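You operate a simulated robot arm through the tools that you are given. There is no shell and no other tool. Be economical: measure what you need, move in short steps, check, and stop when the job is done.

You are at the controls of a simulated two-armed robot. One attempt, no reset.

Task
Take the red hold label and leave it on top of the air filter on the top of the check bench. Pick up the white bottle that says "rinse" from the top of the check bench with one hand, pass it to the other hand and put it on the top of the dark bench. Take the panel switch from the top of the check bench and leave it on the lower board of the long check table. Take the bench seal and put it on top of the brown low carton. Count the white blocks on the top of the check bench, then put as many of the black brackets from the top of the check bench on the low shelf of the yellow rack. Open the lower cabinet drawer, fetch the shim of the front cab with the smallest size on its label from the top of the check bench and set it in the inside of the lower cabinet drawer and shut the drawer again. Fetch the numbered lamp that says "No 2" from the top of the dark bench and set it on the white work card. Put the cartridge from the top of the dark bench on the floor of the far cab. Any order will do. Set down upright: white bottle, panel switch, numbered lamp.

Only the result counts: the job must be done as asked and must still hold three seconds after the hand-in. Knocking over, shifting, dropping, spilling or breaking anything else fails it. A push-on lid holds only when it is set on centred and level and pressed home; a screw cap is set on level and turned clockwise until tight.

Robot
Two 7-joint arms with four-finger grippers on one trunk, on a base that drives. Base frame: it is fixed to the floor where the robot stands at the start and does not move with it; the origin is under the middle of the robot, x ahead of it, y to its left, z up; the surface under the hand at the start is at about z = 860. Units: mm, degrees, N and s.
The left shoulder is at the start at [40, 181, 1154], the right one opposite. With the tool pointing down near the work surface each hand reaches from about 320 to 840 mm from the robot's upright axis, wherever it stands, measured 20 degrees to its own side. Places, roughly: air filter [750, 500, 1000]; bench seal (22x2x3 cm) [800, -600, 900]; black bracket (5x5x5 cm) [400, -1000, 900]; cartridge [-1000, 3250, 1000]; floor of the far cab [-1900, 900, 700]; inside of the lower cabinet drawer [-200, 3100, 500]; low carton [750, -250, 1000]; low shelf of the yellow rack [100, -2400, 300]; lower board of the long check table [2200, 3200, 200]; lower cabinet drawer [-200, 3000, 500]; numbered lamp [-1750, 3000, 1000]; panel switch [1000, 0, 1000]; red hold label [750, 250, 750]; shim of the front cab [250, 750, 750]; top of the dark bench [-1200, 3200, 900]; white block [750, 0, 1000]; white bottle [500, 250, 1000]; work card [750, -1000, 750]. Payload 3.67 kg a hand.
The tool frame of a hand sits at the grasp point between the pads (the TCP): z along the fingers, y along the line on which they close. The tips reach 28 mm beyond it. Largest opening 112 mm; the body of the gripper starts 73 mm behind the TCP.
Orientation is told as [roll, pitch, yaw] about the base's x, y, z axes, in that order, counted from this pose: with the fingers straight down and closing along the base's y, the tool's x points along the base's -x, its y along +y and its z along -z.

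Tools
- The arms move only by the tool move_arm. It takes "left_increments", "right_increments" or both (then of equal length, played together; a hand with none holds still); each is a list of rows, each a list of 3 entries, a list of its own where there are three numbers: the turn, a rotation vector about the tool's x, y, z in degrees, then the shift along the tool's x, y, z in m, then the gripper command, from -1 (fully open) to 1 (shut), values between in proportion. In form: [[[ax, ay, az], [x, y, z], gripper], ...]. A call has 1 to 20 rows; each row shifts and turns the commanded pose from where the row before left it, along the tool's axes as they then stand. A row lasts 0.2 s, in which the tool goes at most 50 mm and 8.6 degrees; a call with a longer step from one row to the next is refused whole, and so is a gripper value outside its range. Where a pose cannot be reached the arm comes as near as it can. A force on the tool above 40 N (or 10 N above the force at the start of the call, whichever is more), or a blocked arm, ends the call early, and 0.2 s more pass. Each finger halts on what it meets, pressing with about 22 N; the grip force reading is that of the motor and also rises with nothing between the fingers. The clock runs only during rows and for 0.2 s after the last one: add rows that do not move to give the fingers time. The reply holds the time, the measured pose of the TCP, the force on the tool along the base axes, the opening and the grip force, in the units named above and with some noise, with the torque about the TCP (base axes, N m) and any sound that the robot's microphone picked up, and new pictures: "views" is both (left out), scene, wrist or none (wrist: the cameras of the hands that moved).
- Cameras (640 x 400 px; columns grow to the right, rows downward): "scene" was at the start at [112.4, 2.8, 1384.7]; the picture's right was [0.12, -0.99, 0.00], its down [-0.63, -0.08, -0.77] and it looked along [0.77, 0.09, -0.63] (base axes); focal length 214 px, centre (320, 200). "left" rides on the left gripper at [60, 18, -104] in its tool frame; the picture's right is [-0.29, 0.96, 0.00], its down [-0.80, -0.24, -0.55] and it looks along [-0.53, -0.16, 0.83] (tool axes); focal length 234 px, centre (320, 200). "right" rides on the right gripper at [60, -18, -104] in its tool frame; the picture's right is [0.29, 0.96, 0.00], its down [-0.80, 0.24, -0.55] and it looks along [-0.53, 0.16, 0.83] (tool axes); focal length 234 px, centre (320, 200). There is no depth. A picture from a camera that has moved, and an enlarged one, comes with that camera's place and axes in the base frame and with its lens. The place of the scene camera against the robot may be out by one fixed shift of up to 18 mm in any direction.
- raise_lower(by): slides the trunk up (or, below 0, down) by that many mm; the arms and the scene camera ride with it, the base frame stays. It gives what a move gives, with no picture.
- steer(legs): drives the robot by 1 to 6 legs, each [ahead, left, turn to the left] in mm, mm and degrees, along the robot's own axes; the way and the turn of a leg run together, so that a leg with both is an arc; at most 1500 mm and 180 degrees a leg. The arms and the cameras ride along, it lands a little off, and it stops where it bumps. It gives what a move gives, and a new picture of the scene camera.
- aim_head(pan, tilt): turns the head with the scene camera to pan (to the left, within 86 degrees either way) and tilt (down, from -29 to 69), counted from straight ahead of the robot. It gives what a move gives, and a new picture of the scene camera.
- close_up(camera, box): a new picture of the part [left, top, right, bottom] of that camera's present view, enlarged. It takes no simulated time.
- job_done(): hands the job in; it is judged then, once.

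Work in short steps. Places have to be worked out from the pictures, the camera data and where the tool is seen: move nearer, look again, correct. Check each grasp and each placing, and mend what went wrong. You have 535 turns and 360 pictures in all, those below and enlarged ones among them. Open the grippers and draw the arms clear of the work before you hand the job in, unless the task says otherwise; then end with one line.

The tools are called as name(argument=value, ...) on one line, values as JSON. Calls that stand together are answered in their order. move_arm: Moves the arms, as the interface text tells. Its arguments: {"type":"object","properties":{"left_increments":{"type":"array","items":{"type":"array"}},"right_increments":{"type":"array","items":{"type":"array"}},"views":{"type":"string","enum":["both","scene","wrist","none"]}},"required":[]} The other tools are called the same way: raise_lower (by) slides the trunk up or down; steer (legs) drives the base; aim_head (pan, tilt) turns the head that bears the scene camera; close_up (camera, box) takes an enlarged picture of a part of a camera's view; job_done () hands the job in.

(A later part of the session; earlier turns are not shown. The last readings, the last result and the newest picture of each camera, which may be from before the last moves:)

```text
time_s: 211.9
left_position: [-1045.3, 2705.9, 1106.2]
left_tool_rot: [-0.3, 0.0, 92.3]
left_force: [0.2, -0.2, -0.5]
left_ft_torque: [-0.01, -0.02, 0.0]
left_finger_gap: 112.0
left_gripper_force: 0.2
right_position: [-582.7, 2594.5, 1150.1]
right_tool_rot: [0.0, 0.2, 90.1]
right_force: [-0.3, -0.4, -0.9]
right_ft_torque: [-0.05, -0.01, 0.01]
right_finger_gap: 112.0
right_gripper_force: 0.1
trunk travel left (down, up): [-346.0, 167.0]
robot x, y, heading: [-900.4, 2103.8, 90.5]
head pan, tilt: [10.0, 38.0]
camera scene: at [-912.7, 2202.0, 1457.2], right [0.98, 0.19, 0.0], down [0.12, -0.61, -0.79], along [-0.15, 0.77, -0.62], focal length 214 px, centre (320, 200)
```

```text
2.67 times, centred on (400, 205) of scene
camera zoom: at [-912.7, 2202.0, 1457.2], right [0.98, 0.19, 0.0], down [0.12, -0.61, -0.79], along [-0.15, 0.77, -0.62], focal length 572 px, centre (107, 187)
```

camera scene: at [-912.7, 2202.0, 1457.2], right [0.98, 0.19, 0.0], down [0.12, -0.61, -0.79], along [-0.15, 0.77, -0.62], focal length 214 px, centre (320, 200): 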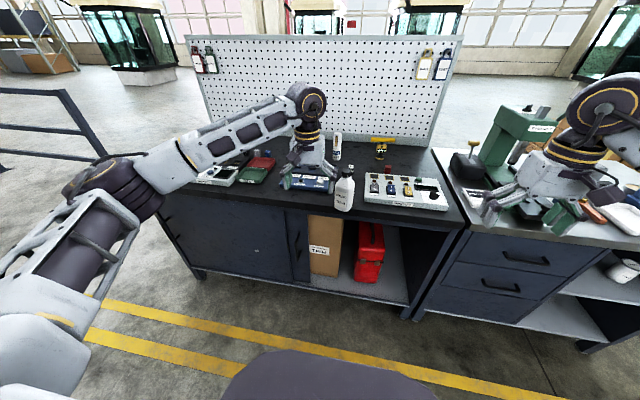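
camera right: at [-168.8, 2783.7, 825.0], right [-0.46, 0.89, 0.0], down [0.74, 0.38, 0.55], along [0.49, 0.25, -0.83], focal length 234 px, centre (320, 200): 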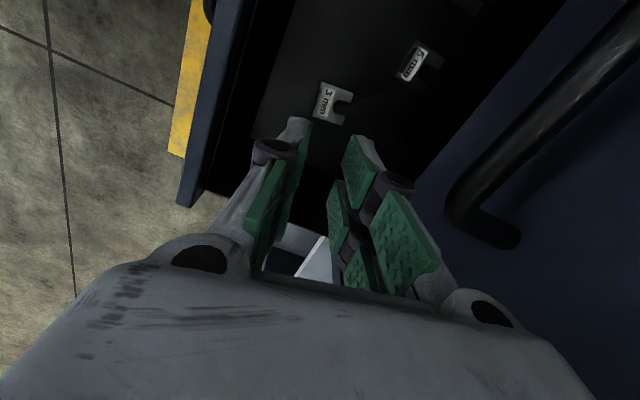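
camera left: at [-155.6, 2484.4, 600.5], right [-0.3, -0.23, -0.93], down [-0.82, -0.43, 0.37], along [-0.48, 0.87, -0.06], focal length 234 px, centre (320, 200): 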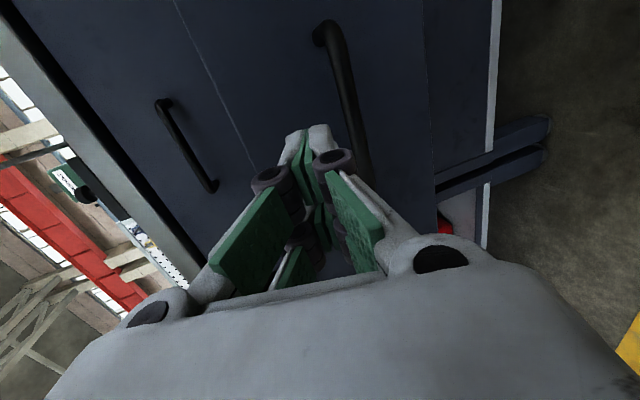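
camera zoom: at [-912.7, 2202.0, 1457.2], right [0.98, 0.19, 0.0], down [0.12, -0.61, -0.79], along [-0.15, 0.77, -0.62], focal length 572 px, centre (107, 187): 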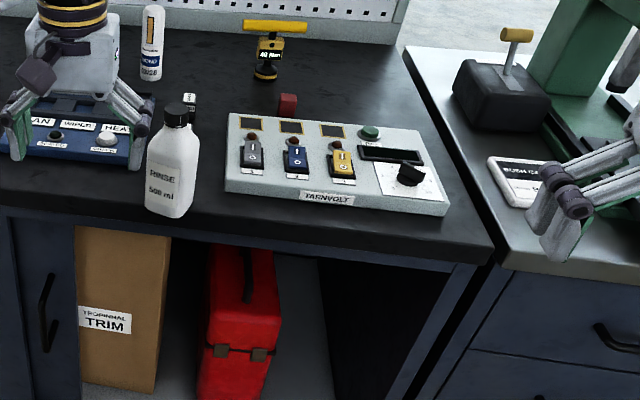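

The white "BOND" cartridge stands mid-bench. First I fix the bottle: approach with the left hand from above, so drive 170 forward.

steer(legs=[[180, 40, 0]])

move_arm(left_increments=[[[0, 0, 7.6], [0, 0, -0.02], -1], [[0, 0, 7.6], [0, 0, -0.02], -1], [[0, 0, 7.6], [0, 0, 0], -1], [[0, 0, 0], [0, 0, 0], -1]], views="wrist")

```text
time_s: 213.4
left_position: [-1087.6, 2883.2, 1107.1]
left_tool_rot: [-0.2, 0.1, 92.3]
left_force: [-0.1, -0.2, -0.8]
left_ft_torque: [-0.01, 0.0, 0.01]
left_finger_gap: 112.2
left_gripper_force: 0.0
right_position: [-625.2, 2771.3, 1150.0]
right_tool_rot: [0.1, 0.0, 90.2]
right_force: [-0.4, -0.5, 0.2]
right_ft_torque: [0.0, 0.0, 0.01]
right_finger_gap: 112.1
right_gripper_force: 0.0
trunk travel left (down, up): [-346.0, 167.0]
robot x, y, heading: [-943.9, 2283.1, 90.9]
head pan, tilt: [10.0, 38.0]
camera scene: at [-955.3, 2378.3, 1457.3], right [0.98, 0.19, 0.0], down [0.12, -0.6, -0.79], along [-0.15, 0.77, -0.62], focal length 214 px, centre (320, 200)
```

scene: 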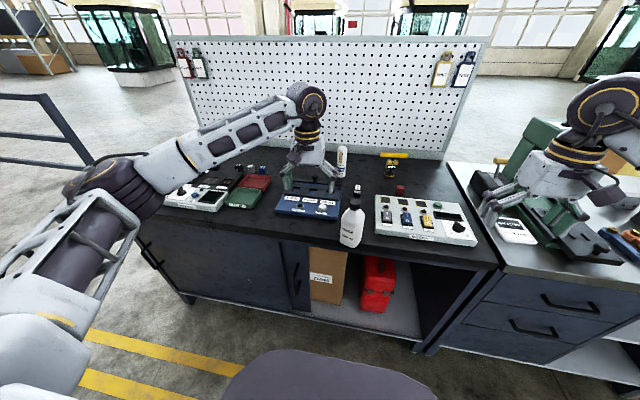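

```text
time_s: 214.4
left_position: [-1089.1, 2882.3, 1145.9]
left_tool_rot: [-0.3, -0.1, 69.4]
left_force: [0.1, -0.8, -0.1]
left_ft_torque: [0.03, -0.01, 0.01]
left_finger_gap: 112.0
left_gripper_force: 0.0
right_position: [-625.1, 2771.7, 1151.3]
right_tool_rot: [0.0, 0.1, 90.2]
right_force: [-0.2, -0.4, -0.1]
right_ft_torque: [-0.02, 0.04, -0.01]
right_finger_gap: 112.1
right_gripper_force: 0.0
trunk travel left (down, up): [-346.0, 167.0]
robot x, y, heading: [-946.4, 2279.3, 90.8]
head pan, tilt: [10.0, 38.0]
camera left: at [-1126.8, 2831.9, 1251.6], right [-0.8, 0.61, 0.0], down [0.5, 0.66, 0.56], along [0.34, 0.44, -0.83], focal length 234 px, centre (320, 200)
```

left: 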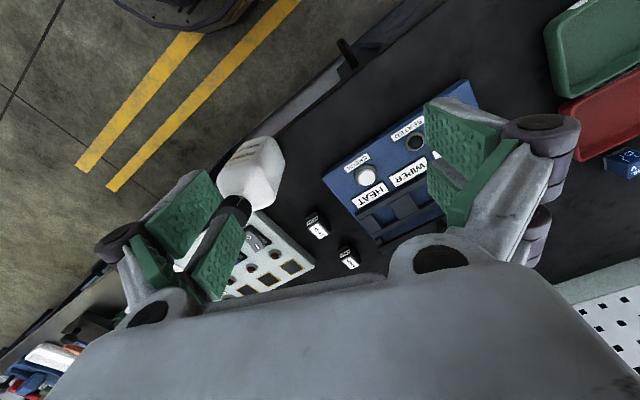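

Move over the bottle.

move_arm(left_increments=[[[0, 0, 0], [-0.0177, -0.0403, 0], -1], [[0, 0, 0], [-0.0177, -0.0403, 0], -1], [[0, 0, 0], [-0.0177, -0.0403, 0], -1], [[0, 0, 0], [0, 0, 0.03], -1], [[0, 0, 0], [0, 0, 0], -1]], views="wrist")

```text
time_s: 215.7
left_position: [-954.3, 2889.9, 1119.2]
left_tool_rot: [-0.3, -0.1, 69.5]
left_force: [0.1, 0.4, 0.8]
left_ft_torque: [0.0, 0.01, 0.01]
left_finger_gap: 111.9
left_gripper_force: 0.0
right_position: [-625.1, 2772.6, 1151.1]
right_tool_rot: [0.0, 0.2, 90.3]
right_force: [-0.3, 0.4, -0.8]
right_ft_torque: [0.0, 0.0, 0.04]
right_finger_gap: 112.2
right_gripper_force: 0.0
trunk travel left (down, up): [-346.0, 167.0]
robot x, y, heading: [-946.7, 2279.5, 90.8]
head pan, tilt: [10.0, 38.0]
camera left: at [-993.0, 2840.5, 1223.7], right [-0.8, 0.6, 0.0], down [0.5, 0.66, 0.56], along [0.34, 0.44, -0.83], focal length 234 px, centre (320, 200)
```

left: 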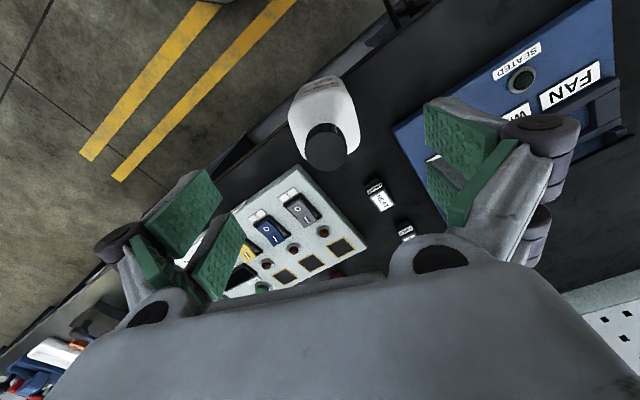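

Aligned. Descend to z≈1001 and grip softly, lift slightly.

move_arm(left_increments=[[[0, 0, 0], [-0.0027, 0.004, 0.04], -1], [[0, 0, 0], [0, 0, 0.04], -1], [[0, 0, 0], [0, 0, 0.037], -1], [[0, 0, 0], [0, 0, 0], -0.7], [[0, 0, 0], [0, 0, 0], -0.4], [[0, 0, 0], [0, 0, 0], -0.1], [[0, 0, 0], [0, 0, 0], 0.4], [[0, 0, 0], [0, 0, 0], 0.6], [[0, 0, 0], [0, 0, -0.015], 0.6], [[0, 0, 0], [0, 0, 0], 0.6]], views="wrist")

```text
time_s: 217.8
left_position: [-959.4, 2894.1, 1014.3]
left_tool_rot: [-0.3, -0.1, 69.5]
left_force: [-0.3, 1.0, -5.3]
left_ft_torque: [-0.01, 0.01, -0.02]
left_finger_gap: 64.9
left_gripper_force: 22.2
right_position: [-626.9, 2772.2, 1149.6]
right_tool_rot: [0.1, 0.2, 90.3]
right_force: [-0.6, 0.8, 0.4]
right_ft_torque: [-0.01, -0.02, 0.04]
right_finger_gap: 112.1
right_gripper_force: 0.0
trunk travel left (down, up): [-346.0, 167.0]
robot x, y, heading: [-944.6, 2279.2, 90.8]
head pan, tilt: [10.0, 38.0]
camera left: at [-997.8, 2844.6, 1120.6], right [-0.8, 0.6, -0.01], down [0.5, 0.66, 0.56], along [0.34, 0.44, -0.83], focal length 234 px, centre (320, 200)
```

left: 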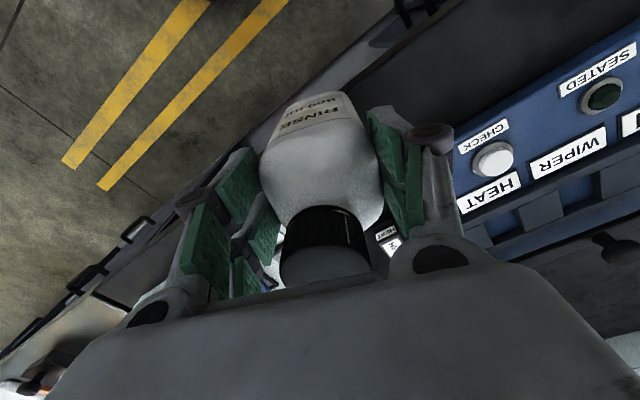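

Move it 36 mm further onto the bench and set down.

move_arm(left_increments=[[[0, 0, 0], [-0.02, -0.0025, 0], 0.6], [[0, 0, 0], [-0.02, -0.0025, 0], 0.6], [[0, 0, 0], [0, 0, 0.008], 0.6], [[0, 0, 0], [0, 0, 0.004], 0.6], [[0, 0, 0], [0, 0, 0.003], 0.6], [[0, 0, 0], [0, 0, 0], 0.6]], views="wrist")

```text
time_s: 219.2
left_position: [-939.6, 2929.9, 1001.6]
left_tool_rot: [-0.3, -0.2, 69.5]
left_force: [-0.5, 2.6, 3.9]
left_ft_torque: [0.05, 0.08, -0.06]
left_finger_gap: 64.8
left_gripper_force: 22.0
right_position: [-626.2, 2772.1, 1150.6]
right_tool_rot: [0.0, 0.1, 90.2]
right_force: [-0.5, 0.2, -0.4]
right_ft_torque: [-0.02, 0.01, 0.0]
right_finger_gap: 111.9
right_gripper_force: 0.1
trunk travel left (down, up): [-346.0, 167.0]
robot x, y, heading: [-945.7, 2281.9, 90.9]
head pan, tilt: [10.0, 38.0]
camera left: at [-978.7, 2880.3, 1106.3], right [-0.8, 0.6, 0.0], down [0.5, 0.66, 0.56], along [0.34, 0.44, -0.83], focal length 234 px, centre (320, 200)
```

left: 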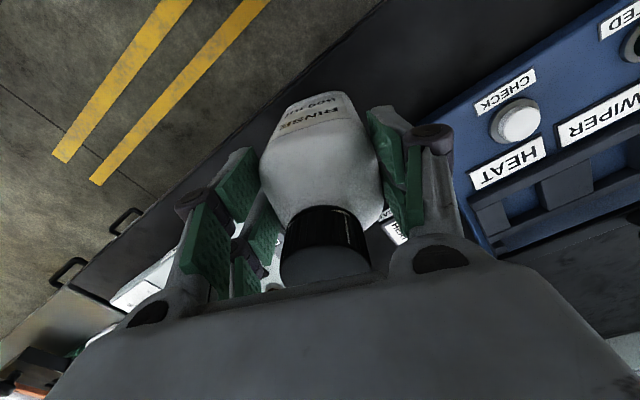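

Set down. Release and rise.

move_arm(left_increments=[[[0, 0, 0], [0, 0, 0], 0.2], [[0, 0, 0], [0, 0, 0], -0.2], [[0, 0, 0], [0, 0, 0], -0.6], [[0, 0, 0], [0, 0, 0], -0.8], [[0, 0, 0], [0, 0, -0.03], -0.8], [[0, 0, 0], [0, 0, -0.04], -0.8], [[0, 0, 0], [0, 0, -0.045], -0.8], [[0, 0, 0], [0, 0, -0.045], -0.8], [[0, 0, 0], [0, 0, 0], -0.8]], views="wrist")

```text
time_s: 221.2
left_position: [-941.3, 2931.2, 1160.8]
left_tool_rot: [-0.3, 0.0, 69.5]
left_force: [-0.8, -0.2, 0.0]
left_ft_torque: [0.0, -0.04, -0.01]
left_finger_gap: 100.8
left_gripper_force: 0.0
right_position: [-625.2, 2772.7, 1149.5]
right_tool_rot: [0.1, 0.1, 90.2]
right_force: [0.4, 0.3, -1.1]
right_ft_torque: [-0.02, -0.01, -0.04]
right_finger_gap: 112.2
right_gripper_force: 0.1
trunk travel left (down, up): [-346.0, 167.0]
robot x, y, heading: [-946.3, 2282.1, 90.9]
head pan, tilt: [10.0, 38.0]
camera left: at [-979.8, 2880.3, 1265.3], right [-0.8, 0.6, -0.01], down [0.5, 0.66, 0.56], along [0.34, 0.44, -0.83], focal length 234 px, centre (320, 200)
```

left: 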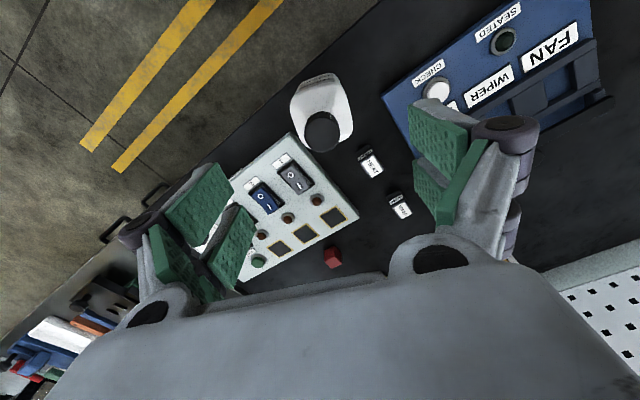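

Bottle now stands well inside the edge. Next the cartridge (≈(-1040,3283)) with the right hand: drive left and look.

steer(legs=[[0, 280, -0.8], [150, 0, 0]])

aim_head(pan=0, tilt=48)

```text
time_s: 224.2
left_position: [-1205.1, 3080.2, 1161.6]
left_tool_rot: [-0.2, 0.0, 68.5]
left_force: [0.2, -0.2, -0.2]
left_ft_torque: [0.0, 0.05, 0.01]
left_finger_gap: 101.0
left_gripper_force: 0.1
right_position: [-891.6, 2917.1, 1151.1]
right_tool_rot: [0.1, 0.1, 89.3]
right_force: [0.8, 0.9, 0.2]
right_ft_torque: [0.02, 0.01, 0.0]
right_finger_gap: 112.0
right_gripper_force: 0.1
trunk travel left (down, up): [-346.0, 167.0]
robot x, y, heading: [-1221.8, 2433.8, 90.0]
head pan, tilt: [10.0, 38.0]
camera scene: at [-1227.8, 2529.4, 1457.4], right [0.99, 0.17, 0.0], down [0.1, -0.61, -0.79], along [-0.13, 0.78, -0.62], focal length 214 px, centre (320, 200)
```

scene: 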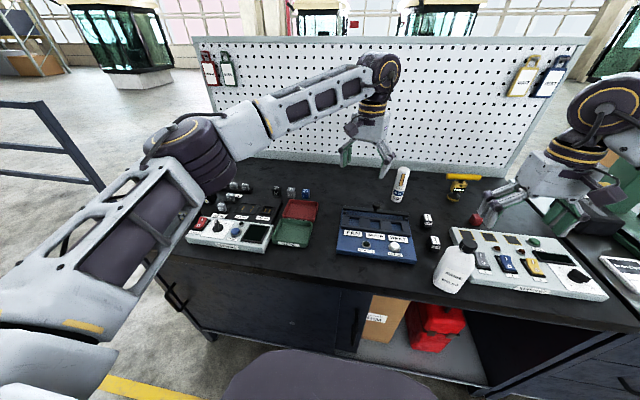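

```text
time_s: 225.0
left_position: [-1203.8, 3083.5, 1159.4]
left_tool_rot: [-0.3, -0.1, 68.6]
left_force: [0.1, -0.4, 0.4]
left_ft_torque: [-0.02, 0.02, 0.02]
left_finger_gap: 100.6
left_gripper_force: 0.1
right_position: [-891.6, 2918.7, 1149.6]
right_tool_rot: [0.0, 0.2, 89.1]
right_force: [1.3, 0.9, -0.2]
right_ft_torque: [0.01, -0.01, -0.02]
right_finger_gap: 112.1
right_gripper_force: 0.1
trunk travel left (down, up): [-346.0, 167.0]
robot x, y, heading: [-1219.5, 2433.6, 89.7]
head pan, tilt: [0.0, 48.0]
camera scene: at [-1213.2, 2525.8, 1442.8], right [1.0, 0.0, 0.0], down [0.0, -0.74, -0.67], along [0.0, 0.67, -0.74], focal length 214 px, centre (320, 200)
```

scene: 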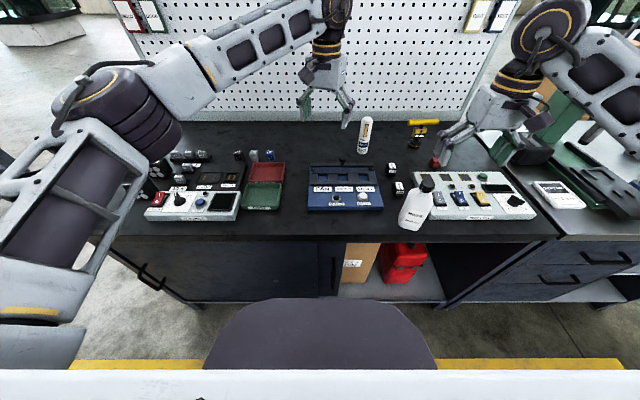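

close_up(camera="scene", box=[130, 130, 310, 240])

```text
3.56 times, centred on (220, 185) of scene
camera zoom: at [-1213.2, 2525.8, 1442.8], right [1.0, 0.0, 0.0], down [0.0, -0.74, -0.67], along [0.0, 0.67, -0.74], focal length 763 px, centre (676, 253)
```

zoom: 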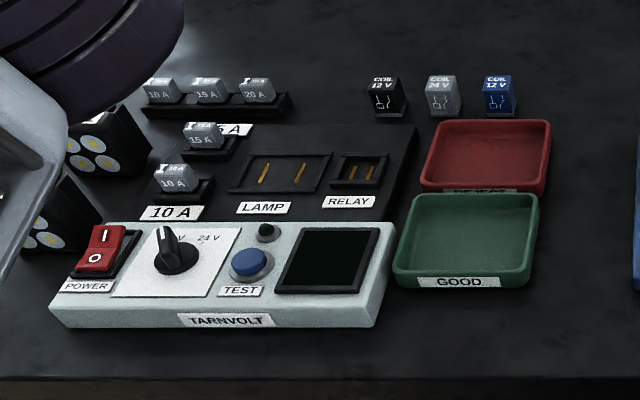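

The cartridge is at about (-1042,3292). Drive forward to get within reach.

steer(legs=[[130, 0, 0]])

move_arm(right_increments=[[[0, 0, 0], [-0.03, 0.03, 0], -1], [[0, 0, 0], [-0.03, 0.03, 0], -1], [[0, 0, 0], [-0.03, 0.03, 0], -1], [[0, 0, 0], [-0.03, 0.03, 0], -1], [[0, 0, 0], [-0.03, 0.025, 0], -1], [[0, 0, 0], [0, 0, 0], -1]], views="wrist")

```text
time_s: 226.2
left_position: [-1203.6, 3207.9, 1161.8]
left_tool_rot: [-0.3, -0.2, 68.4]
left_force: [0.0, -0.3, -1.0]
left_ft_torque: [0.01, -0.02, -0.03]
left_finger_gap: 100.9
left_gripper_force: 0.0
right_position: [-891.4, 3045.9, 1151.4]
right_tool_rot: [0.0, 0.1, 89.2]
right_force: [-0.4, -0.2, 0.9]
right_ft_torque: [0.03, -0.02, -0.02]
right_finger_gap: 111.9
right_gripper_force: 0.0
trunk travel left (down, up): [-346.0, 167.0]
robot x, y, heading: [-1222.6, 2564.8, 89.9]
head pan, tilt: [0.0, 48.0]
camera scene: at [-1212.8, 2651.5, 1442.9], right [1.0, 0.0, 0.0], down [0.0, -0.74, -0.67], along [0.0, 0.67, -0.74], focal length 214 px, centre (320, 200)
```

scene: 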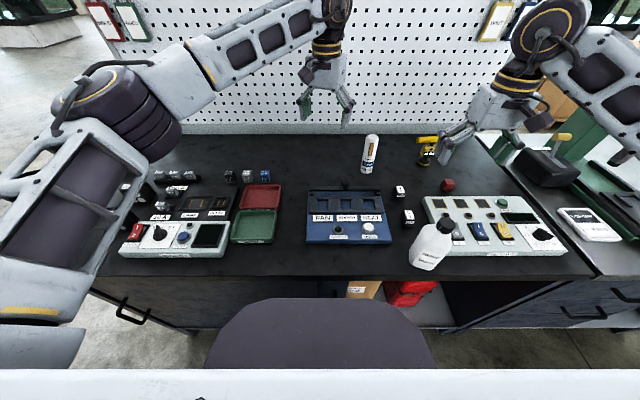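

```text
time_s: 227.7
left_position: [-1202.1, 3209.3, 1162.4]
left_tool_rot: [-0.3, -0.1, 68.5]
left_force: [0.3, 0.4, -0.3]
left_ft_torque: [-0.02, 0.03, 0.02]
left_finger_gap: 100.5
left_gripper_force: 0.1
right_position: [-1033.4, 3196.8, 1151.7]
right_tool_rot: [0.1, 0.0, 89.2]
right_force: [-0.1, -0.9, 0.1]
right_ft_torque: [0.03, 0.04, 0.02]
right_finger_gap: 112.0
right_gripper_force: 0.1
trunk travel left (down, up): [-346.0, 167.0]
robot x, y, heading: [-1219.6, 2560.5, 89.8]
head pan, tilt: [0.0, 48.0]
camera right: at [-1017.7, 3136.1, 1257.4], right [-0.96, -0.27, 0.0], down [-0.23, 0.8, 0.55], along [-0.15, 0.53, -0.83], focal length 234 px, centre (320, 200)
```

right: 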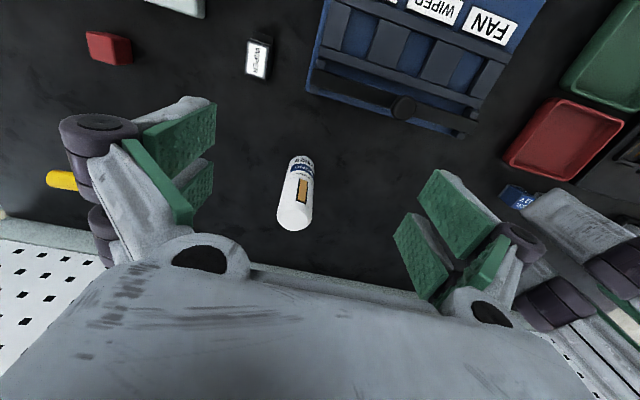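

Cartridge centre ≈(-1036,3308), top ≈1037. Move the left hand clear, then bring the right hand over it.

move_arm(left_increments=[[[0, 0, 0], [0.035, 0.025, -0.005], -1], [[0, 0, 0], [0.035, 0.025, -0.005], -1], [[0, 0, 0], [0.035, 0.025, 0], -1], [[0, 0, 0], [0.035, 0.025, 0], -1], [[0, 0, 0], [0, 0, 0], -1], [[0, 0, 0], [0, 0, 0], -1]], right_increments=[[[0, 0, 0], [0, 0, 0.035], -1], [[0, 0, 0], [0, 0, 0.035], -1], [[0, 0, 0], [-0.037, 0.001, 0], -1], [[0, 0, 0], [-0.037, 0.001, 0], -1], [[0, 0, 0], [-0.037, 0.001, 0], -1], [[0, 0, 0], [0, 0, 0], -1]], views="wrist")

```text
time_s: 229.1
left_position: [-1348.1, 3115.4, 1171.0]
left_tool_rot: [-0.3, -0.1, 68.4]
left_force: [0.4, -0.1, 0.4]
left_ft_torque: [0.01, -0.02, -0.02]
left_finger_gap: 112.1
left_gripper_force: 0.0
right_position: [-1037.0, 3307.2, 1082.0]
right_tool_rot: [0.0, 0.2, 89.2]
right_force: [0.1, 0.6, 1.1]
right_ft_torque: [0.02, 0.02, -0.01]
right_finger_gap: 111.7
right_gripper_force: 0.1
trunk travel left (down, up): [-346.0, 167.0]
robot x, y, heading: [-1219.6, 2561.2, 89.7]
head pan, tilt: [0.0, 48.0]
camera right: at [-1021.0, 3247.7, 1186.7], right [-0.96, -0.28, 0.0], down [-0.23, 0.8, 0.55], along [-0.15, 0.53, -0.83], focal length 234 px, centre (320, 200)
camera left: at [-1387.0, 3065.0, 1275.7], right [-0.79, 0.62, 0.0], down [0.51, 0.65, 0.56], along [0.35, 0.44, -0.83], focal length 234 px, centre (320, 200)
```

right: 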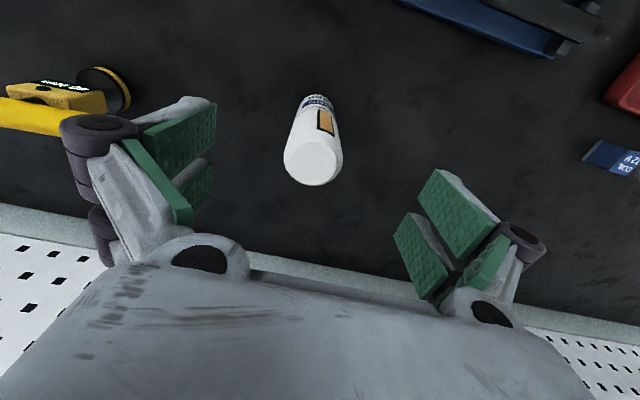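
left: 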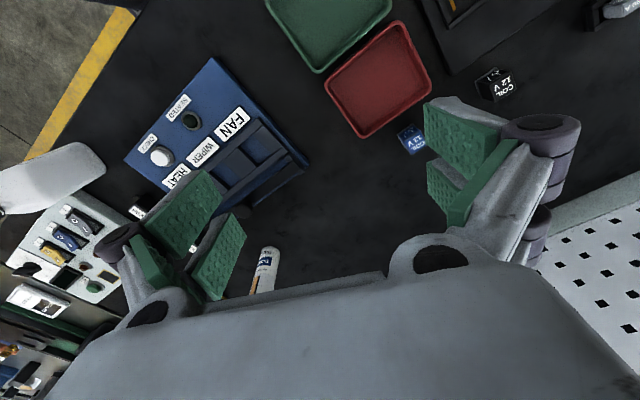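

Adjust 9 mm forward and descend to grip.

move_arm(right_increments=[[[0, 0, 0], [-0.005, -0.001, 0.03], -1], [[0, 0, 0], [-0.004, -0.001, 0.03], -1], [[0, 0, 0], [0, 0, 0.02], -1], [[0, 0, 0], [0, 0, 0], -0.5], [[0, 0, 0], [0, 0, 0], 0], [[0, 0, 0], [0, 0, 0], 0.4], [[0, 0, 0], [0, 0, 0], 0.8], [[0, 0, 0], [0, 0, 0], 0.8]], views="wrist")

```text
time_s: 230.8
left_position: [-1349.2, 3114.6, 1170.4]
left_tool_rot: [-0.4, 0.0, 68.5]
left_force: [-0.2, -0.1, -0.2]
left_ft_torque: [-0.01, 0.03, 0.0]
left_finger_gap: 112.0
left_gripper_force: 0.0
right_position: [-1035.1, 3317.8, 1001.5]
right_tool_rot: [0.1, 0.1, 89.1]
right_force: [-1.0, 0.1, -0.9]
right_ft_torque: [0.0, 0.0, -0.02]
right_finger_gap: 43.4
right_gripper_force: 22.0
trunk travel left (down, up): [-346.0, 167.0]
robot x, y, heading: [-1221.6, 2558.0, 89.8]
head pan, tilt: [0.0, 48.0]
camera right: at [-1019.3, 3257.4, 1106.5], right [-0.96, -0.27, 0.0], down [-0.23, 0.8, 0.55], along [-0.15, 0.53, -0.83], focal length 234 px, centre (320, 200)
```

right: 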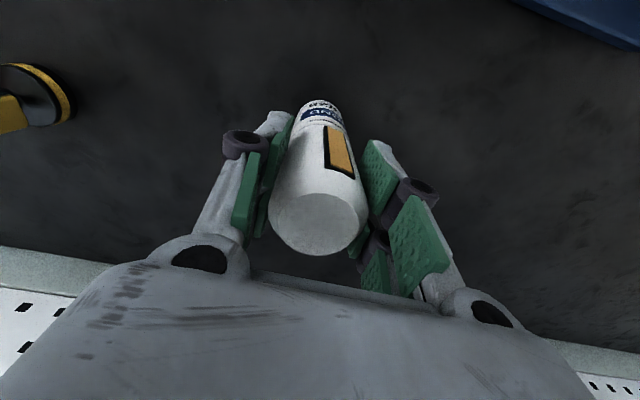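

Cartridge gripped (43 mm). Lift and draw it back.

move_arm(right_increments=[[[0, 0, 0], [0, 0, -0.04], 0.8], [[0, 0, 0], [0, 0, -0.045], 0.8], [[0, 0, 0], [0, 0, -0.045], 0.8], [[0, 0, 0], [0.045, 0, -0.01], 0.8], [[0, 0, 0], [0.045, 0, -0.01], 0.8], [[0, 0, 0], [0.045, 0, 0], 0.8], [[0, 0, 0], [0.045, 0, 0], 0.8], [[0, 0, 0], [0.045, -0.02, 0], 0.8], [[0, 0, 0], [0.045, -0.02, 0], 0.8], [[0, 0, 0], [0.045, -0.02, 0], 0.8], [[0, 0, 0], [0, 0, 0], 0.8]], views="none")

steer(legs=[[-150, 0, 0], [0, 350, 0]])

aim_head(pan=15, tilt=45)

```text
time_s: 233.2
left_position: [-1348.0, 3115.5, 1168.9]
left_tool_rot: [-0.4, -0.1, 68.5]
left_force: [0.1, 0.3, 0.7]
left_ft_torque: [-0.02, 0.01, -0.01]
left_finger_gap: 111.9
left_gripper_force: 0.0
right_position: [-976.7, 3001.9, 1150.3]
right_tool_rot: [-0.1, 0.2, 89.1]
right_force: [-0.4, 0.0, -3.8]
right_ft_torque: [-0.01, 0.0, -0.01]
right_finger_gap: 43.1
right_gripper_force: 22.1
trunk travel left (down, up): [-346.0, 167.0]
robot x, y, heading: [-1219.0, 2558.7, 89.6]
head pan, tilt: [0.0, 48.0]
```

```text
time_s: 236.6
left_position: [-1700.4, 2962.6, 1171.1]
left_tool_rot: [-0.3, -0.1, 68.5]
left_force: [-0.4, 0.0, 0.2]
left_ft_torque: [0.01, 0.0, -0.02]
left_finger_gap: 111.9
left_gripper_force: 0.1
right_position: [-1328.2, 2850.4, 1150.1]
right_tool_rot: [0.1, 0.0, 89.1]
right_force: [-0.5, 0.4, -3.4]
right_ft_torque: [0.03, 0.01, 0.01]
right_finger_gap: 43.0
right_gripper_force: 22.0
trunk travel left (down, up): [-346.0, 167.0]
robot x, y, heading: [-1571.6, 2411.0, 89.8]
head pan, tilt: [0.0, 48.0]
camera scene: at [-1564.6, 2500.8, 1442.8], right [1.0, 0.0, 0.0], down [0.0, -0.74, -0.67], along [0.0, 0.67, -0.74], focal length 214 px, centre (320, 200)
```

scene: 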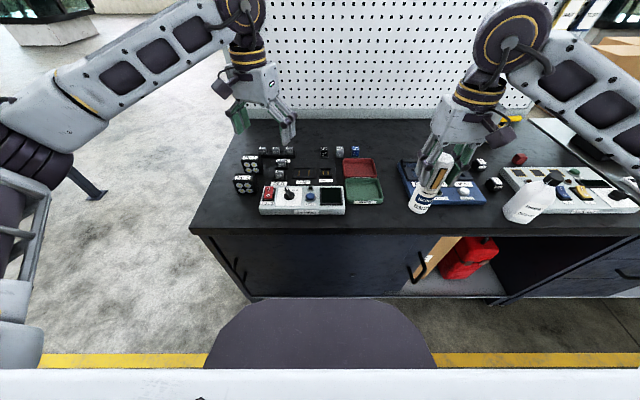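

```text
time_s: 237.4
left_position: [-1700.7, 2963.3, 1170.7]
left_tool_rot: [-0.3, -0.2, 68.5]
left_force: [0.3, -0.5, -0.1]
left_ft_torque: [0.02, -0.03, -0.01]
left_finger_gap: 111.8
left_gripper_force: 0.1
right_position: [-1328.3, 2849.9, 1150.8]
right_tool_rot: [0.1, 0.1, 89.3]
right_force: [-0.1, 0.3, -3.8]
right_ft_torque: [0.02, 0.0, -0.04]
right_finger_gap: 42.9
right_gripper_force: 22.2
trunk travel left (down, up): [-346.0, 167.0]
robot x, y, heading: [-1575.9, 2410.9, 90.0]
head pan, tilt: [15.0, 45.0]
camera scene: at [-1586.2, 2500.7, 1447.0], right [0.97, 0.26, 0.0], down [0.18, -0.68, -0.71], along [-0.18, 0.68, -0.71], focal length 214 px, centre (320, 200)
```

scene: 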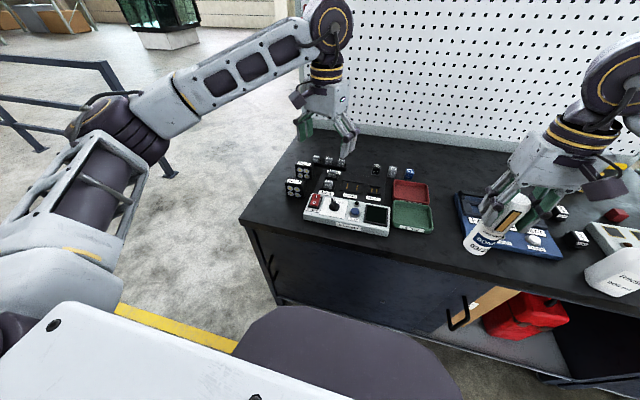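

close_up(camera="scene", box=[260, 140, 420, 240])

move_arm(left_increments=[[[0, 0, 0], [0, 0, 0], -1]], views="wrist")

```text
4.00 times, centred on (340, 190) of scene
camera zoom: at [-1586.2, 2500.7, 1447.0], right [0.97, 0.26, 0.0], down [0.18, -0.68, -0.71], along [-0.18, 0.68, -0.71], focal length 858 px, centre (240, 240)
```

zoom: 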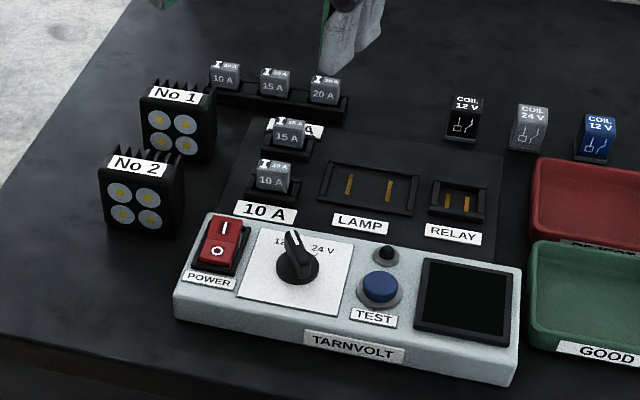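

```text
time_s: 237.8
left_position: [-1701.2, 2962.3, 1169.9]
left_tool_rot: [-0.3, -0.2, 68.5]
left_force: [-0.3, -0.1, 0.9]
left_ft_torque: [0.0, -0.02, -0.05]
left_finger_gap: 112.1
left_gripper_force: 0.1
right_position: [-1328.9, 2849.3, 1149.9]
right_tool_rot: [0.0, 0.2, 89.3]
right_force: [-0.2, -0.2, -3.8]
right_ft_torque: [-0.03, 0.01, 0.0]
right_finger_gap: 42.8
right_gripper_force: 21.9
trunk travel left (down, up): [-346.0, 167.0]
robot x, y, heading: [-1571.8, 2408.6, 89.9]
head pan, tilt: [15.0, 45.0]
camera left: at [-1740.0, 2913.4, 1275.4], right [-0.79, 0.62, 0.0], down [0.51, 0.65, 0.56], along [0.35, 0.44, -0.83], focal length 234 px, centre (320, 200)
```

left: 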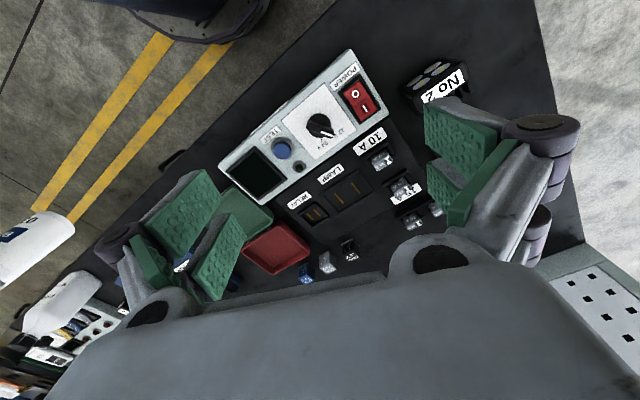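

"No 2" is the front lamp, about (-1835,3040). Bring the left hand above it.

move_arm(left_increments=[[[0, 0, 0], [-0.006, 0.0383, 0.01], -1], [[0, 0, 0], [-0.006, 0.0383, 0.01], -1], [[0, 0, 0], [-0.006, 0.0383, 0.01], -1], [[0, 0, 0], [-0.006, 0.0383, 0.01], -1], [[0, 0, 0], [0, 0, 0.03], -1], [[0, 0, 0], [0, 0, 0], -1]], views="wrist")

```text
time_s: 239.2
left_position: [-1833.8, 3041.2, 1097.4]
left_tool_rot: [-0.3, -0.1, 68.5]
left_force: [-0.4, -0.5, -0.6]
left_ft_torque: [-0.03, 0.01, 0.01]
left_finger_gap: 111.7
left_gripper_force: 0.1
right_position: [-1328.3, 2850.0, 1150.2]
right_tool_rot: [0.0, 0.0, 89.3]
right_force: [0.2, -0.6, -2.4]
right_ft_torque: [-0.01, 0.0, 0.0]
right_finger_gap: 42.8
right_gripper_force: 22.1
trunk travel left (down, up): [-346.0, 167.0]
robot x, y, heading: [-1569.8, 2411.3, 89.9]
head pan, tilt: [15.0, 45.0]
camera left: at [-1873.6, 2991.1, 1202.4], right [-0.79, 0.62, 0.0], down [0.51, 0.65, 0.56], along [0.35, 0.44, -0.83], focal length 234 px, centre (320, 200)
```

left: 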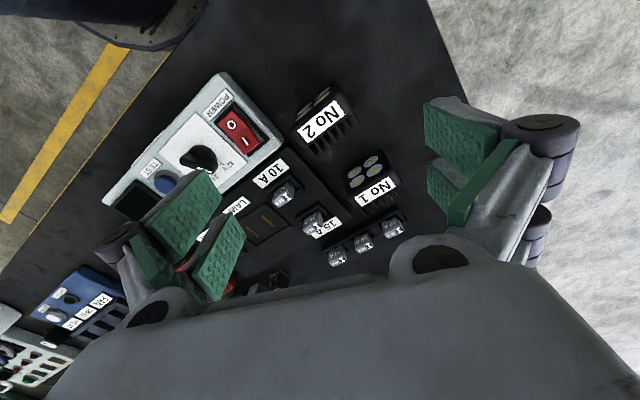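

Lamp No 2: centre ≈(-1832,3045), its width axis fits yaw 75°. Narrow the opening to clear the tester, align and descend.

move_arm(left_increments=[[[0, 0, -6.5], [0, 0, 0.03], -0.5], [[0, 0, 0], [-0.008, -0.0007, 0.03], -0.5], [[0, 0, 0], [0, 0, 0.03], -0.5], [[0, 0, 0], [0, 0, 0], -0.5]], views="wrist")

```text
time_s: 240.2
left_position: [-1830.5, 3049.0, 1008.7]
left_tool_rot: [-0.3, -0.1, 75.1]
left_force: [0.2, 0.8, 1.1]
left_ft_torque: [0.01, 0.01, -0.02]
left_finger_gap: 84.5
left_gripper_force: 0.1
right_position: [-1329.4, 2849.1, 1148.7]
right_tool_rot: [0.1, 0.1, 89.3]
right_force: [0.6, 0.5, -4.0]
right_ft_torque: [-0.03, 0.03, -0.02]
right_finger_gap: 42.8
right_gripper_force: 22.2
trunk travel left (down, up): [-346.0, 167.0]
robot x, y, heading: [-1574.3, 2406.8, 90.1]
head pan, tilt: [15.0, 45.0]
camera left: at [-1864.4, 2994.9, 1114.0], right [-0.85, 0.53, -0.01], down [0.43, 0.71, 0.56], along [0.3, 0.47, -0.83], focal length 234 px, centre (320, 200)
```

left: 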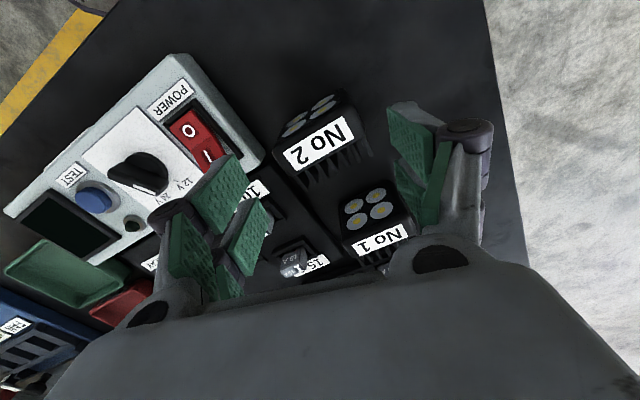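

close_up(camera="left", box=[220, 80, 440, 220])

```text
2.86 times, centred on (330, 150) of left
camera zoom: at [-1864.4, 2994.9, 1114.0], right [-0.85, 0.53, -0.01], down [0.43, 0.71, 0.56], along [0.3, 0.47, -0.83], focal length 669 px, centre (291, 343)
```

zoom: 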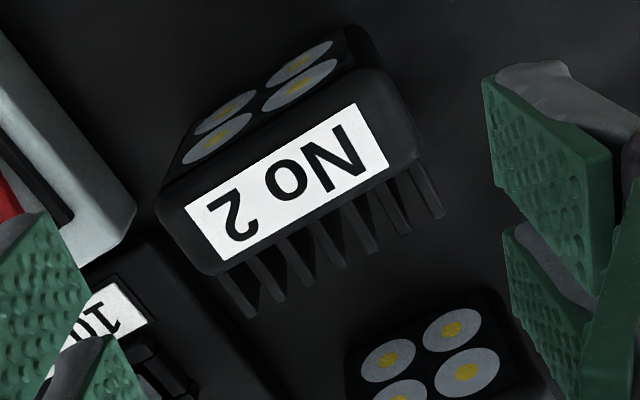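

The lamp is actually square to the axes: centre (-1831,3043), 61 mm wide. Turn to yaw 90°, opening 74, TCP at (-1833,3050), and descend.

move_arm(left_increments=[[[0, 0, -7.5], [0, 0, 0], -0.32], [[0, 0, -7.5], [0, 0, 0], -0.32], [[0, 0, 0], [-0.001, 0.0025, 0.025], -0.32], [[0, 0, 0], [0, 0, 0], -0.32]], views="wrist")

close_up(camera="left", box=[200, 80, 440, 230])

```text
time_s: 241.2
left_position: [-1833.2, 3049.0, 984.9]
left_tool_rot: [-0.3, 0.1, 90.0]
left_force: [0.9, 0.0, -0.1]
left_ft_torque: [0.01, 0.0, 0.0]
left_finger_gap: 73.7
left_gripper_force: 0.0
right_position: [-1328.7, 2850.9, 1150.5]
right_tool_rot: [0.0, 0.1, 89.3]
right_force: [-0.2, -0.4, -2.8]
right_ft_torque: [-0.01, -0.02, 0.02]
right_finger_gap: 43.1
right_gripper_force: 21.9
trunk travel left (down, up): [-346.0, 167.0]
robot x, y, heading: [-1574.9, 2408.5, 89.9]
head pan, tilt: [15.0, 45.0]
camera left: at [-1851.5, 2988.6, 1089.7], right [-0.96, 0.29, -0.01], down [0.24, 0.8, 0.56], along [0.16, 0.53, -0.83], focal length 234 px, centre (320, 200)
```

left: 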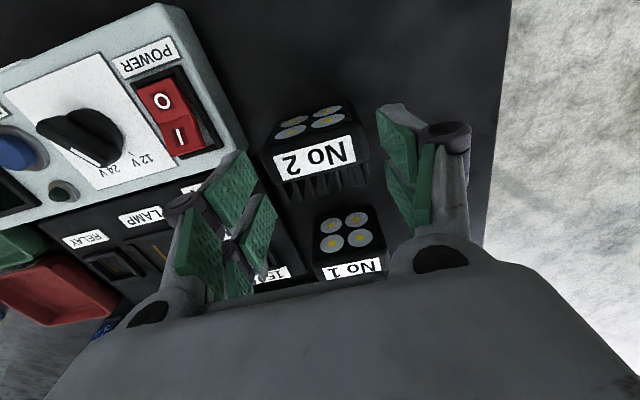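

```text
2.67 times, centred on (320, 155) of left
camera zoom: at [-1851.5, 2988.6, 1089.7], right [-0.96, 0.29, -0.01], down [0.24, 0.8, 0.56], along [0.16, 0.53, -0.83], focal length 624 px, centre (320, 320)
```

zoom: 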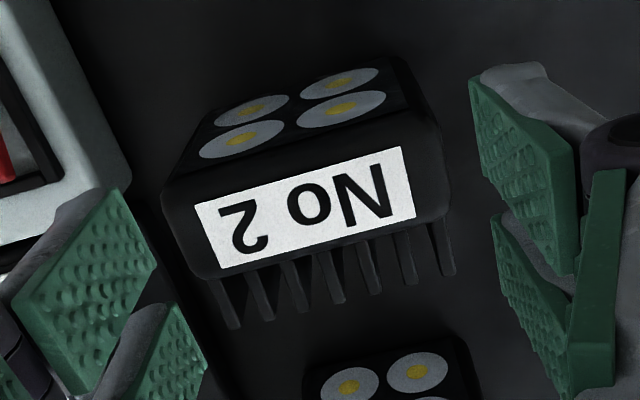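

Aligned. Descend and grip.

move_arm(left_increments=[[[0, 0, 2], [0, -0.0015, 0.025], -0.32], [[0, 0, 0], [0, 0, 0.025], -0.32], [[0, 0, 0], [0, 0, 0], 0], [[0, 0, 0], [0, 0, 0], 0.4], [[0, 0, 0], [0, 0, 0], 0.4]], views="wrist")

```text
time_s: 242.4
left_position: [-1832.3, 3047.7, 934.6]
left_tool_rot: [-0.2, 0.0, 87.9]
left_force: [0.6, -0.6, -0.2]
left_ft_torque: [-0.06, -0.1, -0.02]
left_finger_gap: 70.0
left_gripper_force: 22.4
right_position: [-1329.0, 2850.4, 1150.0]
right_tool_rot: [-0.1, 0.1, 89.1]
right_force: [-1.3, 0.1, -3.7]
right_ft_torque: [-0.02, 0.01, -0.02]
right_finger_gap: 42.7
right_gripper_force: 21.4
trunk travel left (down, up): [-346.0, 167.0]
robot x, y, heading: [-1570.9, 2409.1, 89.7]
head pan, tilt: [15.0, 45.0]
camera left: at [-1852.7, 2988.4, 1038.3], right [-0.95, 0.32, -0.01], down [0.26, 0.79, 0.55], along [0.18, 0.52, -0.83], focal length 234 px, centre (320, 200)
```

left: 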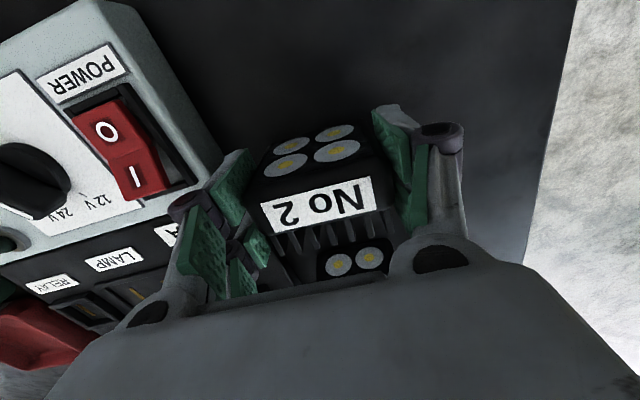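

Lamp gripped (70 mm). Lift it and back away from the bench.

move_arm(left_increments=[[[0, 0, 0], [0, 0, -0.03], 0.5], [[0, 0, 0], [0, 0, -0.045], 0.5], [[0, 0, 0], [0, 0, -0.045], 0.5], [[0, 0, 0], [0, 0, -0.045], 0.5], [[0, 0, 0], [0, 0, -0.04], 0.5], [[0, 0, 0], [0.03, -0.03, 0], 0.5], [[0, 0, 0], [0.03, -0.03, 0], 0.5], [[0, 0, 0], [0.03, -0.03, 0], 0.5], [[0, 0, 0], [0, 0, 0], 0.5]], views="wrist")

steer(legs=[[-500, 0, 0]])

aim_head(pan=80, tilt=20)

```text
time_s: 244.4
left_position: [-1745.2, 2954.8, 1139.8]
left_tool_rot: [-0.2, 0.1, 88.0]
left_force: [-0.3, -0.9, -3.7]
left_ft_torque: [0.0, -0.01, 0.02]
left_finger_gap: 69.9
left_gripper_force: 22.1
right_position: [-1329.5, 2850.7, 1150.9]
right_tool_rot: [-0.1, 0.1, 89.3]
right_force: [0.2, 0.3, -3.2]
right_ft_torque: [-0.05, 0.03, 0.0]
right_finger_gap: 42.6
right_gripper_force: 21.4
trunk travel left (down, up): [-346.0, 167.0]
robot x, y, heading: [-1572.5, 2407.0, 90.1]
head pan, tilt: [15.0, 45.0]
camera left: at [-1765.8, 2895.5, 1244.9], right [-0.95, 0.32, -0.01], down [0.26, 0.79, 0.55], along [0.18, 0.52, -0.83], focal length 234 px, centre (320, 200)
```

left: 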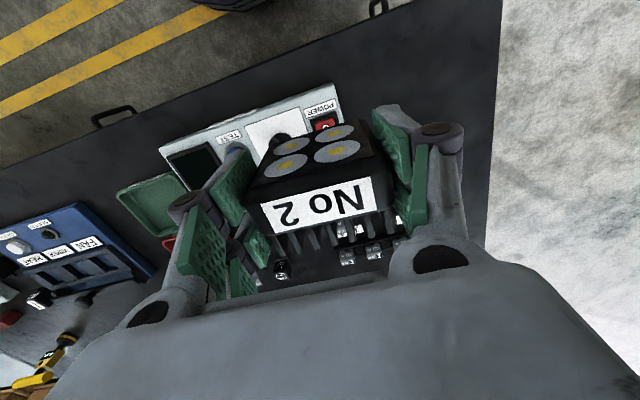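

```text
time_s: 247.3
left_position: [-1744.2, 2464.1, 1138.9]
left_tool_rot: [-0.3, 0.0, 87.8]
left_force: [0.4, 0.1, -3.6]
left_ft_torque: [-0.03, 0.0, -0.01]
left_finger_gap: 69.9
left_gripper_force: 22.6
right_position: [-1328.7, 2357.9, 1149.7]
right_tool_rot: [0.0, 0.3, 89.1]
right_force: [0.3, 0.2, -4.5]
right_ft_torque: [-0.03, -0.01, -0.01]
right_finger_gap: 42.7
right_gripper_force: 21.7
trunk travel left (down, up): [-346.0, 167.0]
robot x, y, heading: [-1576.1, 1920.6, 89.3]
head pan, tilt: [15.0, 45.0]
camera scene: at [-1587.4, 2010.1, 1447.0], right [0.97, 0.25, 0.0], down [0.18, -0.68, -0.71], along [-0.18, 0.68, -0.71], focal length 214 px, centre (320, 200)
```

scene: 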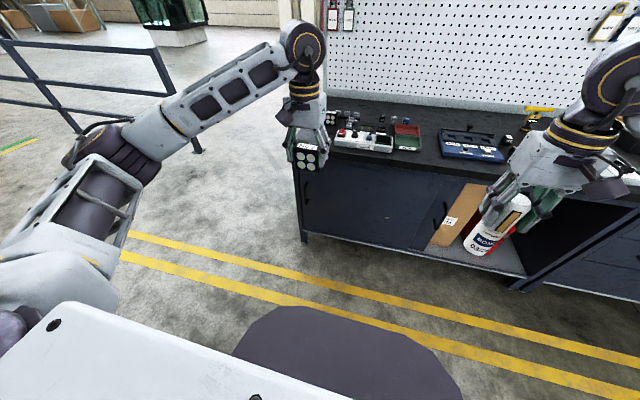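

```text
time_s: 248.7
left_position: [-1742.1, 2465.2, 1140.3]
left_tool_rot: [-0.3, 0.0, 87.7]
left_force: [0.0, -0.2, -2.7]
left_ft_torque: [-0.02, -0.01, 0.01]
left_finger_gap: 69.9
left_gripper_force: 22.0
right_position: [-1329.2, 2358.1, 1150.2]
right_tool_rot: [0.0, 0.3, 89.0]
right_force: [-0.2, -1.4, -3.1]
right_ft_torque: [0.01, -0.03, -0.01]
right_finger_gap: 42.6
right_gripper_force: 21.9
trunk travel left (down, up): [-346.0, 167.0]
robot x, y, heading: [-1573.6, 1916.0, 89.6]
head pan, tilt: [80.0, 20.0]
camera scene: at [-1658.4, 1948.1, 1485.7], right [0.18, 0.98, 0.0], down [0.34, -0.06, -0.94], along [-0.92, 0.17, -0.34], focal length 214 px, centre (320, 200)
```

scene: 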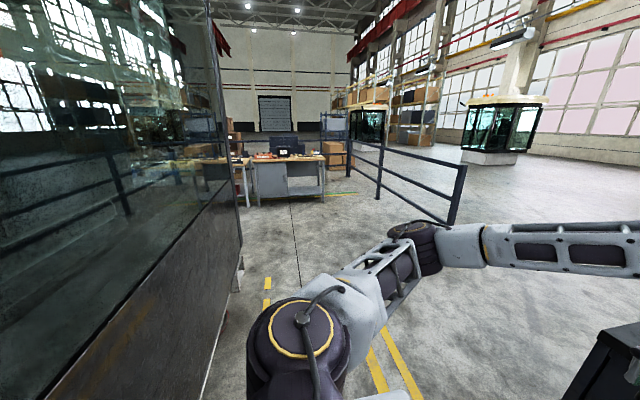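

The cab's glass wall is very near on the left. Move right, clear of it, then look at the cab from its open side.

steer(legs=[[0, -950, 0], [-900, 0, 0]])

aim_head(pan=86, tilt=25)

```text
time_s: 258.3
left_position: [-788.6, 1564.0, 1140.4]
left_tool_rot: [-0.3, 0.0, 87.5]
left_force: [0.7, 0.0, -3.0]
left_ft_torque: [-0.03, -0.01, 0.01]
left_finger_gap: 69.7
left_gripper_force: 20.8
right_position: [-375.2, 1453.9, 1149.2]
right_tool_rot: [0.0, 0.2, 88.6]
right_force: [-0.6, 0.4, -4.4]
right_ft_torque: [0.0, -0.02, 0.0]
right_finger_gap: 42.3
right_gripper_force: 21.4
trunk travel left (down, up): [-346.0, 167.0]
robot x, y, heading: [-621.8, 1014.8, 89.4]
head pan, tilt: [80.0, 20.0]
camera scene: at [-706.2, 1045.7, 1485.7], right [0.18, 0.98, 0.0], down [0.34, -0.06, -0.94], along [-0.92, 0.17, -0.34], focal length 214 px, centre (320, 200)
```

scene: 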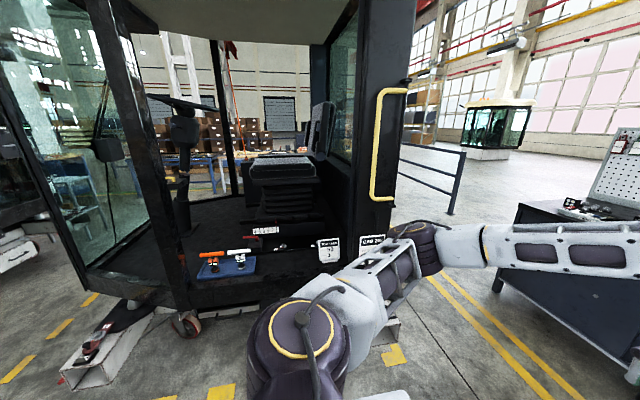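

```text
time_s: 259.0
left_position: [-788.2, 1562.5, 1139.2]
left_tool_rot: [-0.4, 0.0, 87.6]
left_force: [-0.1, 0.3, -3.4]
left_ft_torque: [-0.04, -0.01, -0.03]
left_finger_gap: 69.9
left_gripper_force: 21.9
right_position: [-375.1, 1454.2, 1149.1]
right_tool_rot: [0.0, 0.3, 88.7]
right_force: [-0.4, 0.4, -3.7]
right_ft_torque: [0.02, -0.02, -0.01]
right_finger_gap: 42.4
right_gripper_force: 21.9
trunk travel left (down, up): [-346.0, 167.0]
robot x, y, heading: [-624.3, 1013.9, 89.2]
head pan, tilt: [85.9, 25.0]
camera scene: at [-706.5, 1035.6, 1477.7], right [0.08, 1.0, 0.0], down [0.42, -0.03, -0.91], along [-0.9, 0.07, -0.42], focal length 214 px, centre (320, 200)
```

scene: 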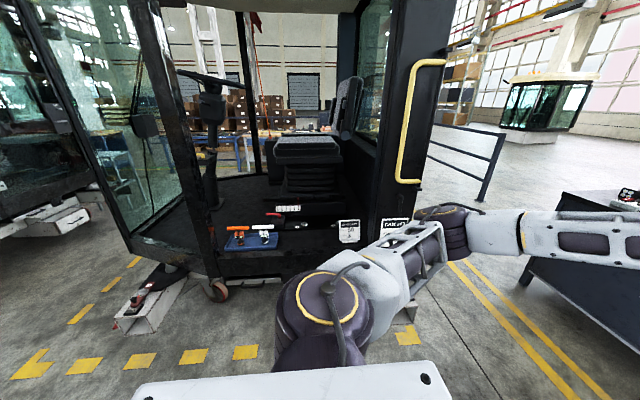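

close_up(camera="scene", box=[160, 120, 400, 280])

```text
2.50 times, centred on (280, 200) of scene
camera zoom: at [-706.5, 1035.6, 1477.7], right [0.08, 1.0, 0.0], down [0.42, -0.03, -0.91], along [-0.9, 0.07, -0.42], focal length 536 px, centre (420, 200)
```

zoom: 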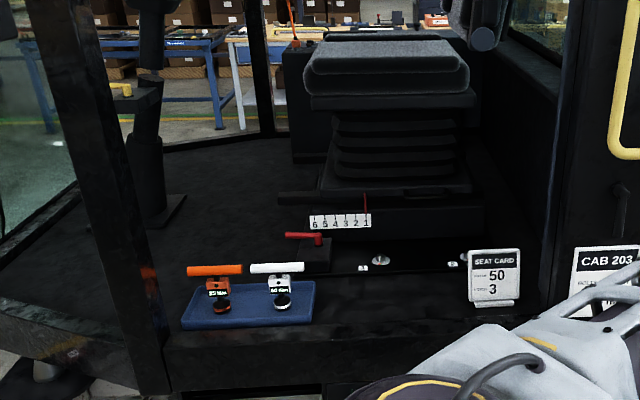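

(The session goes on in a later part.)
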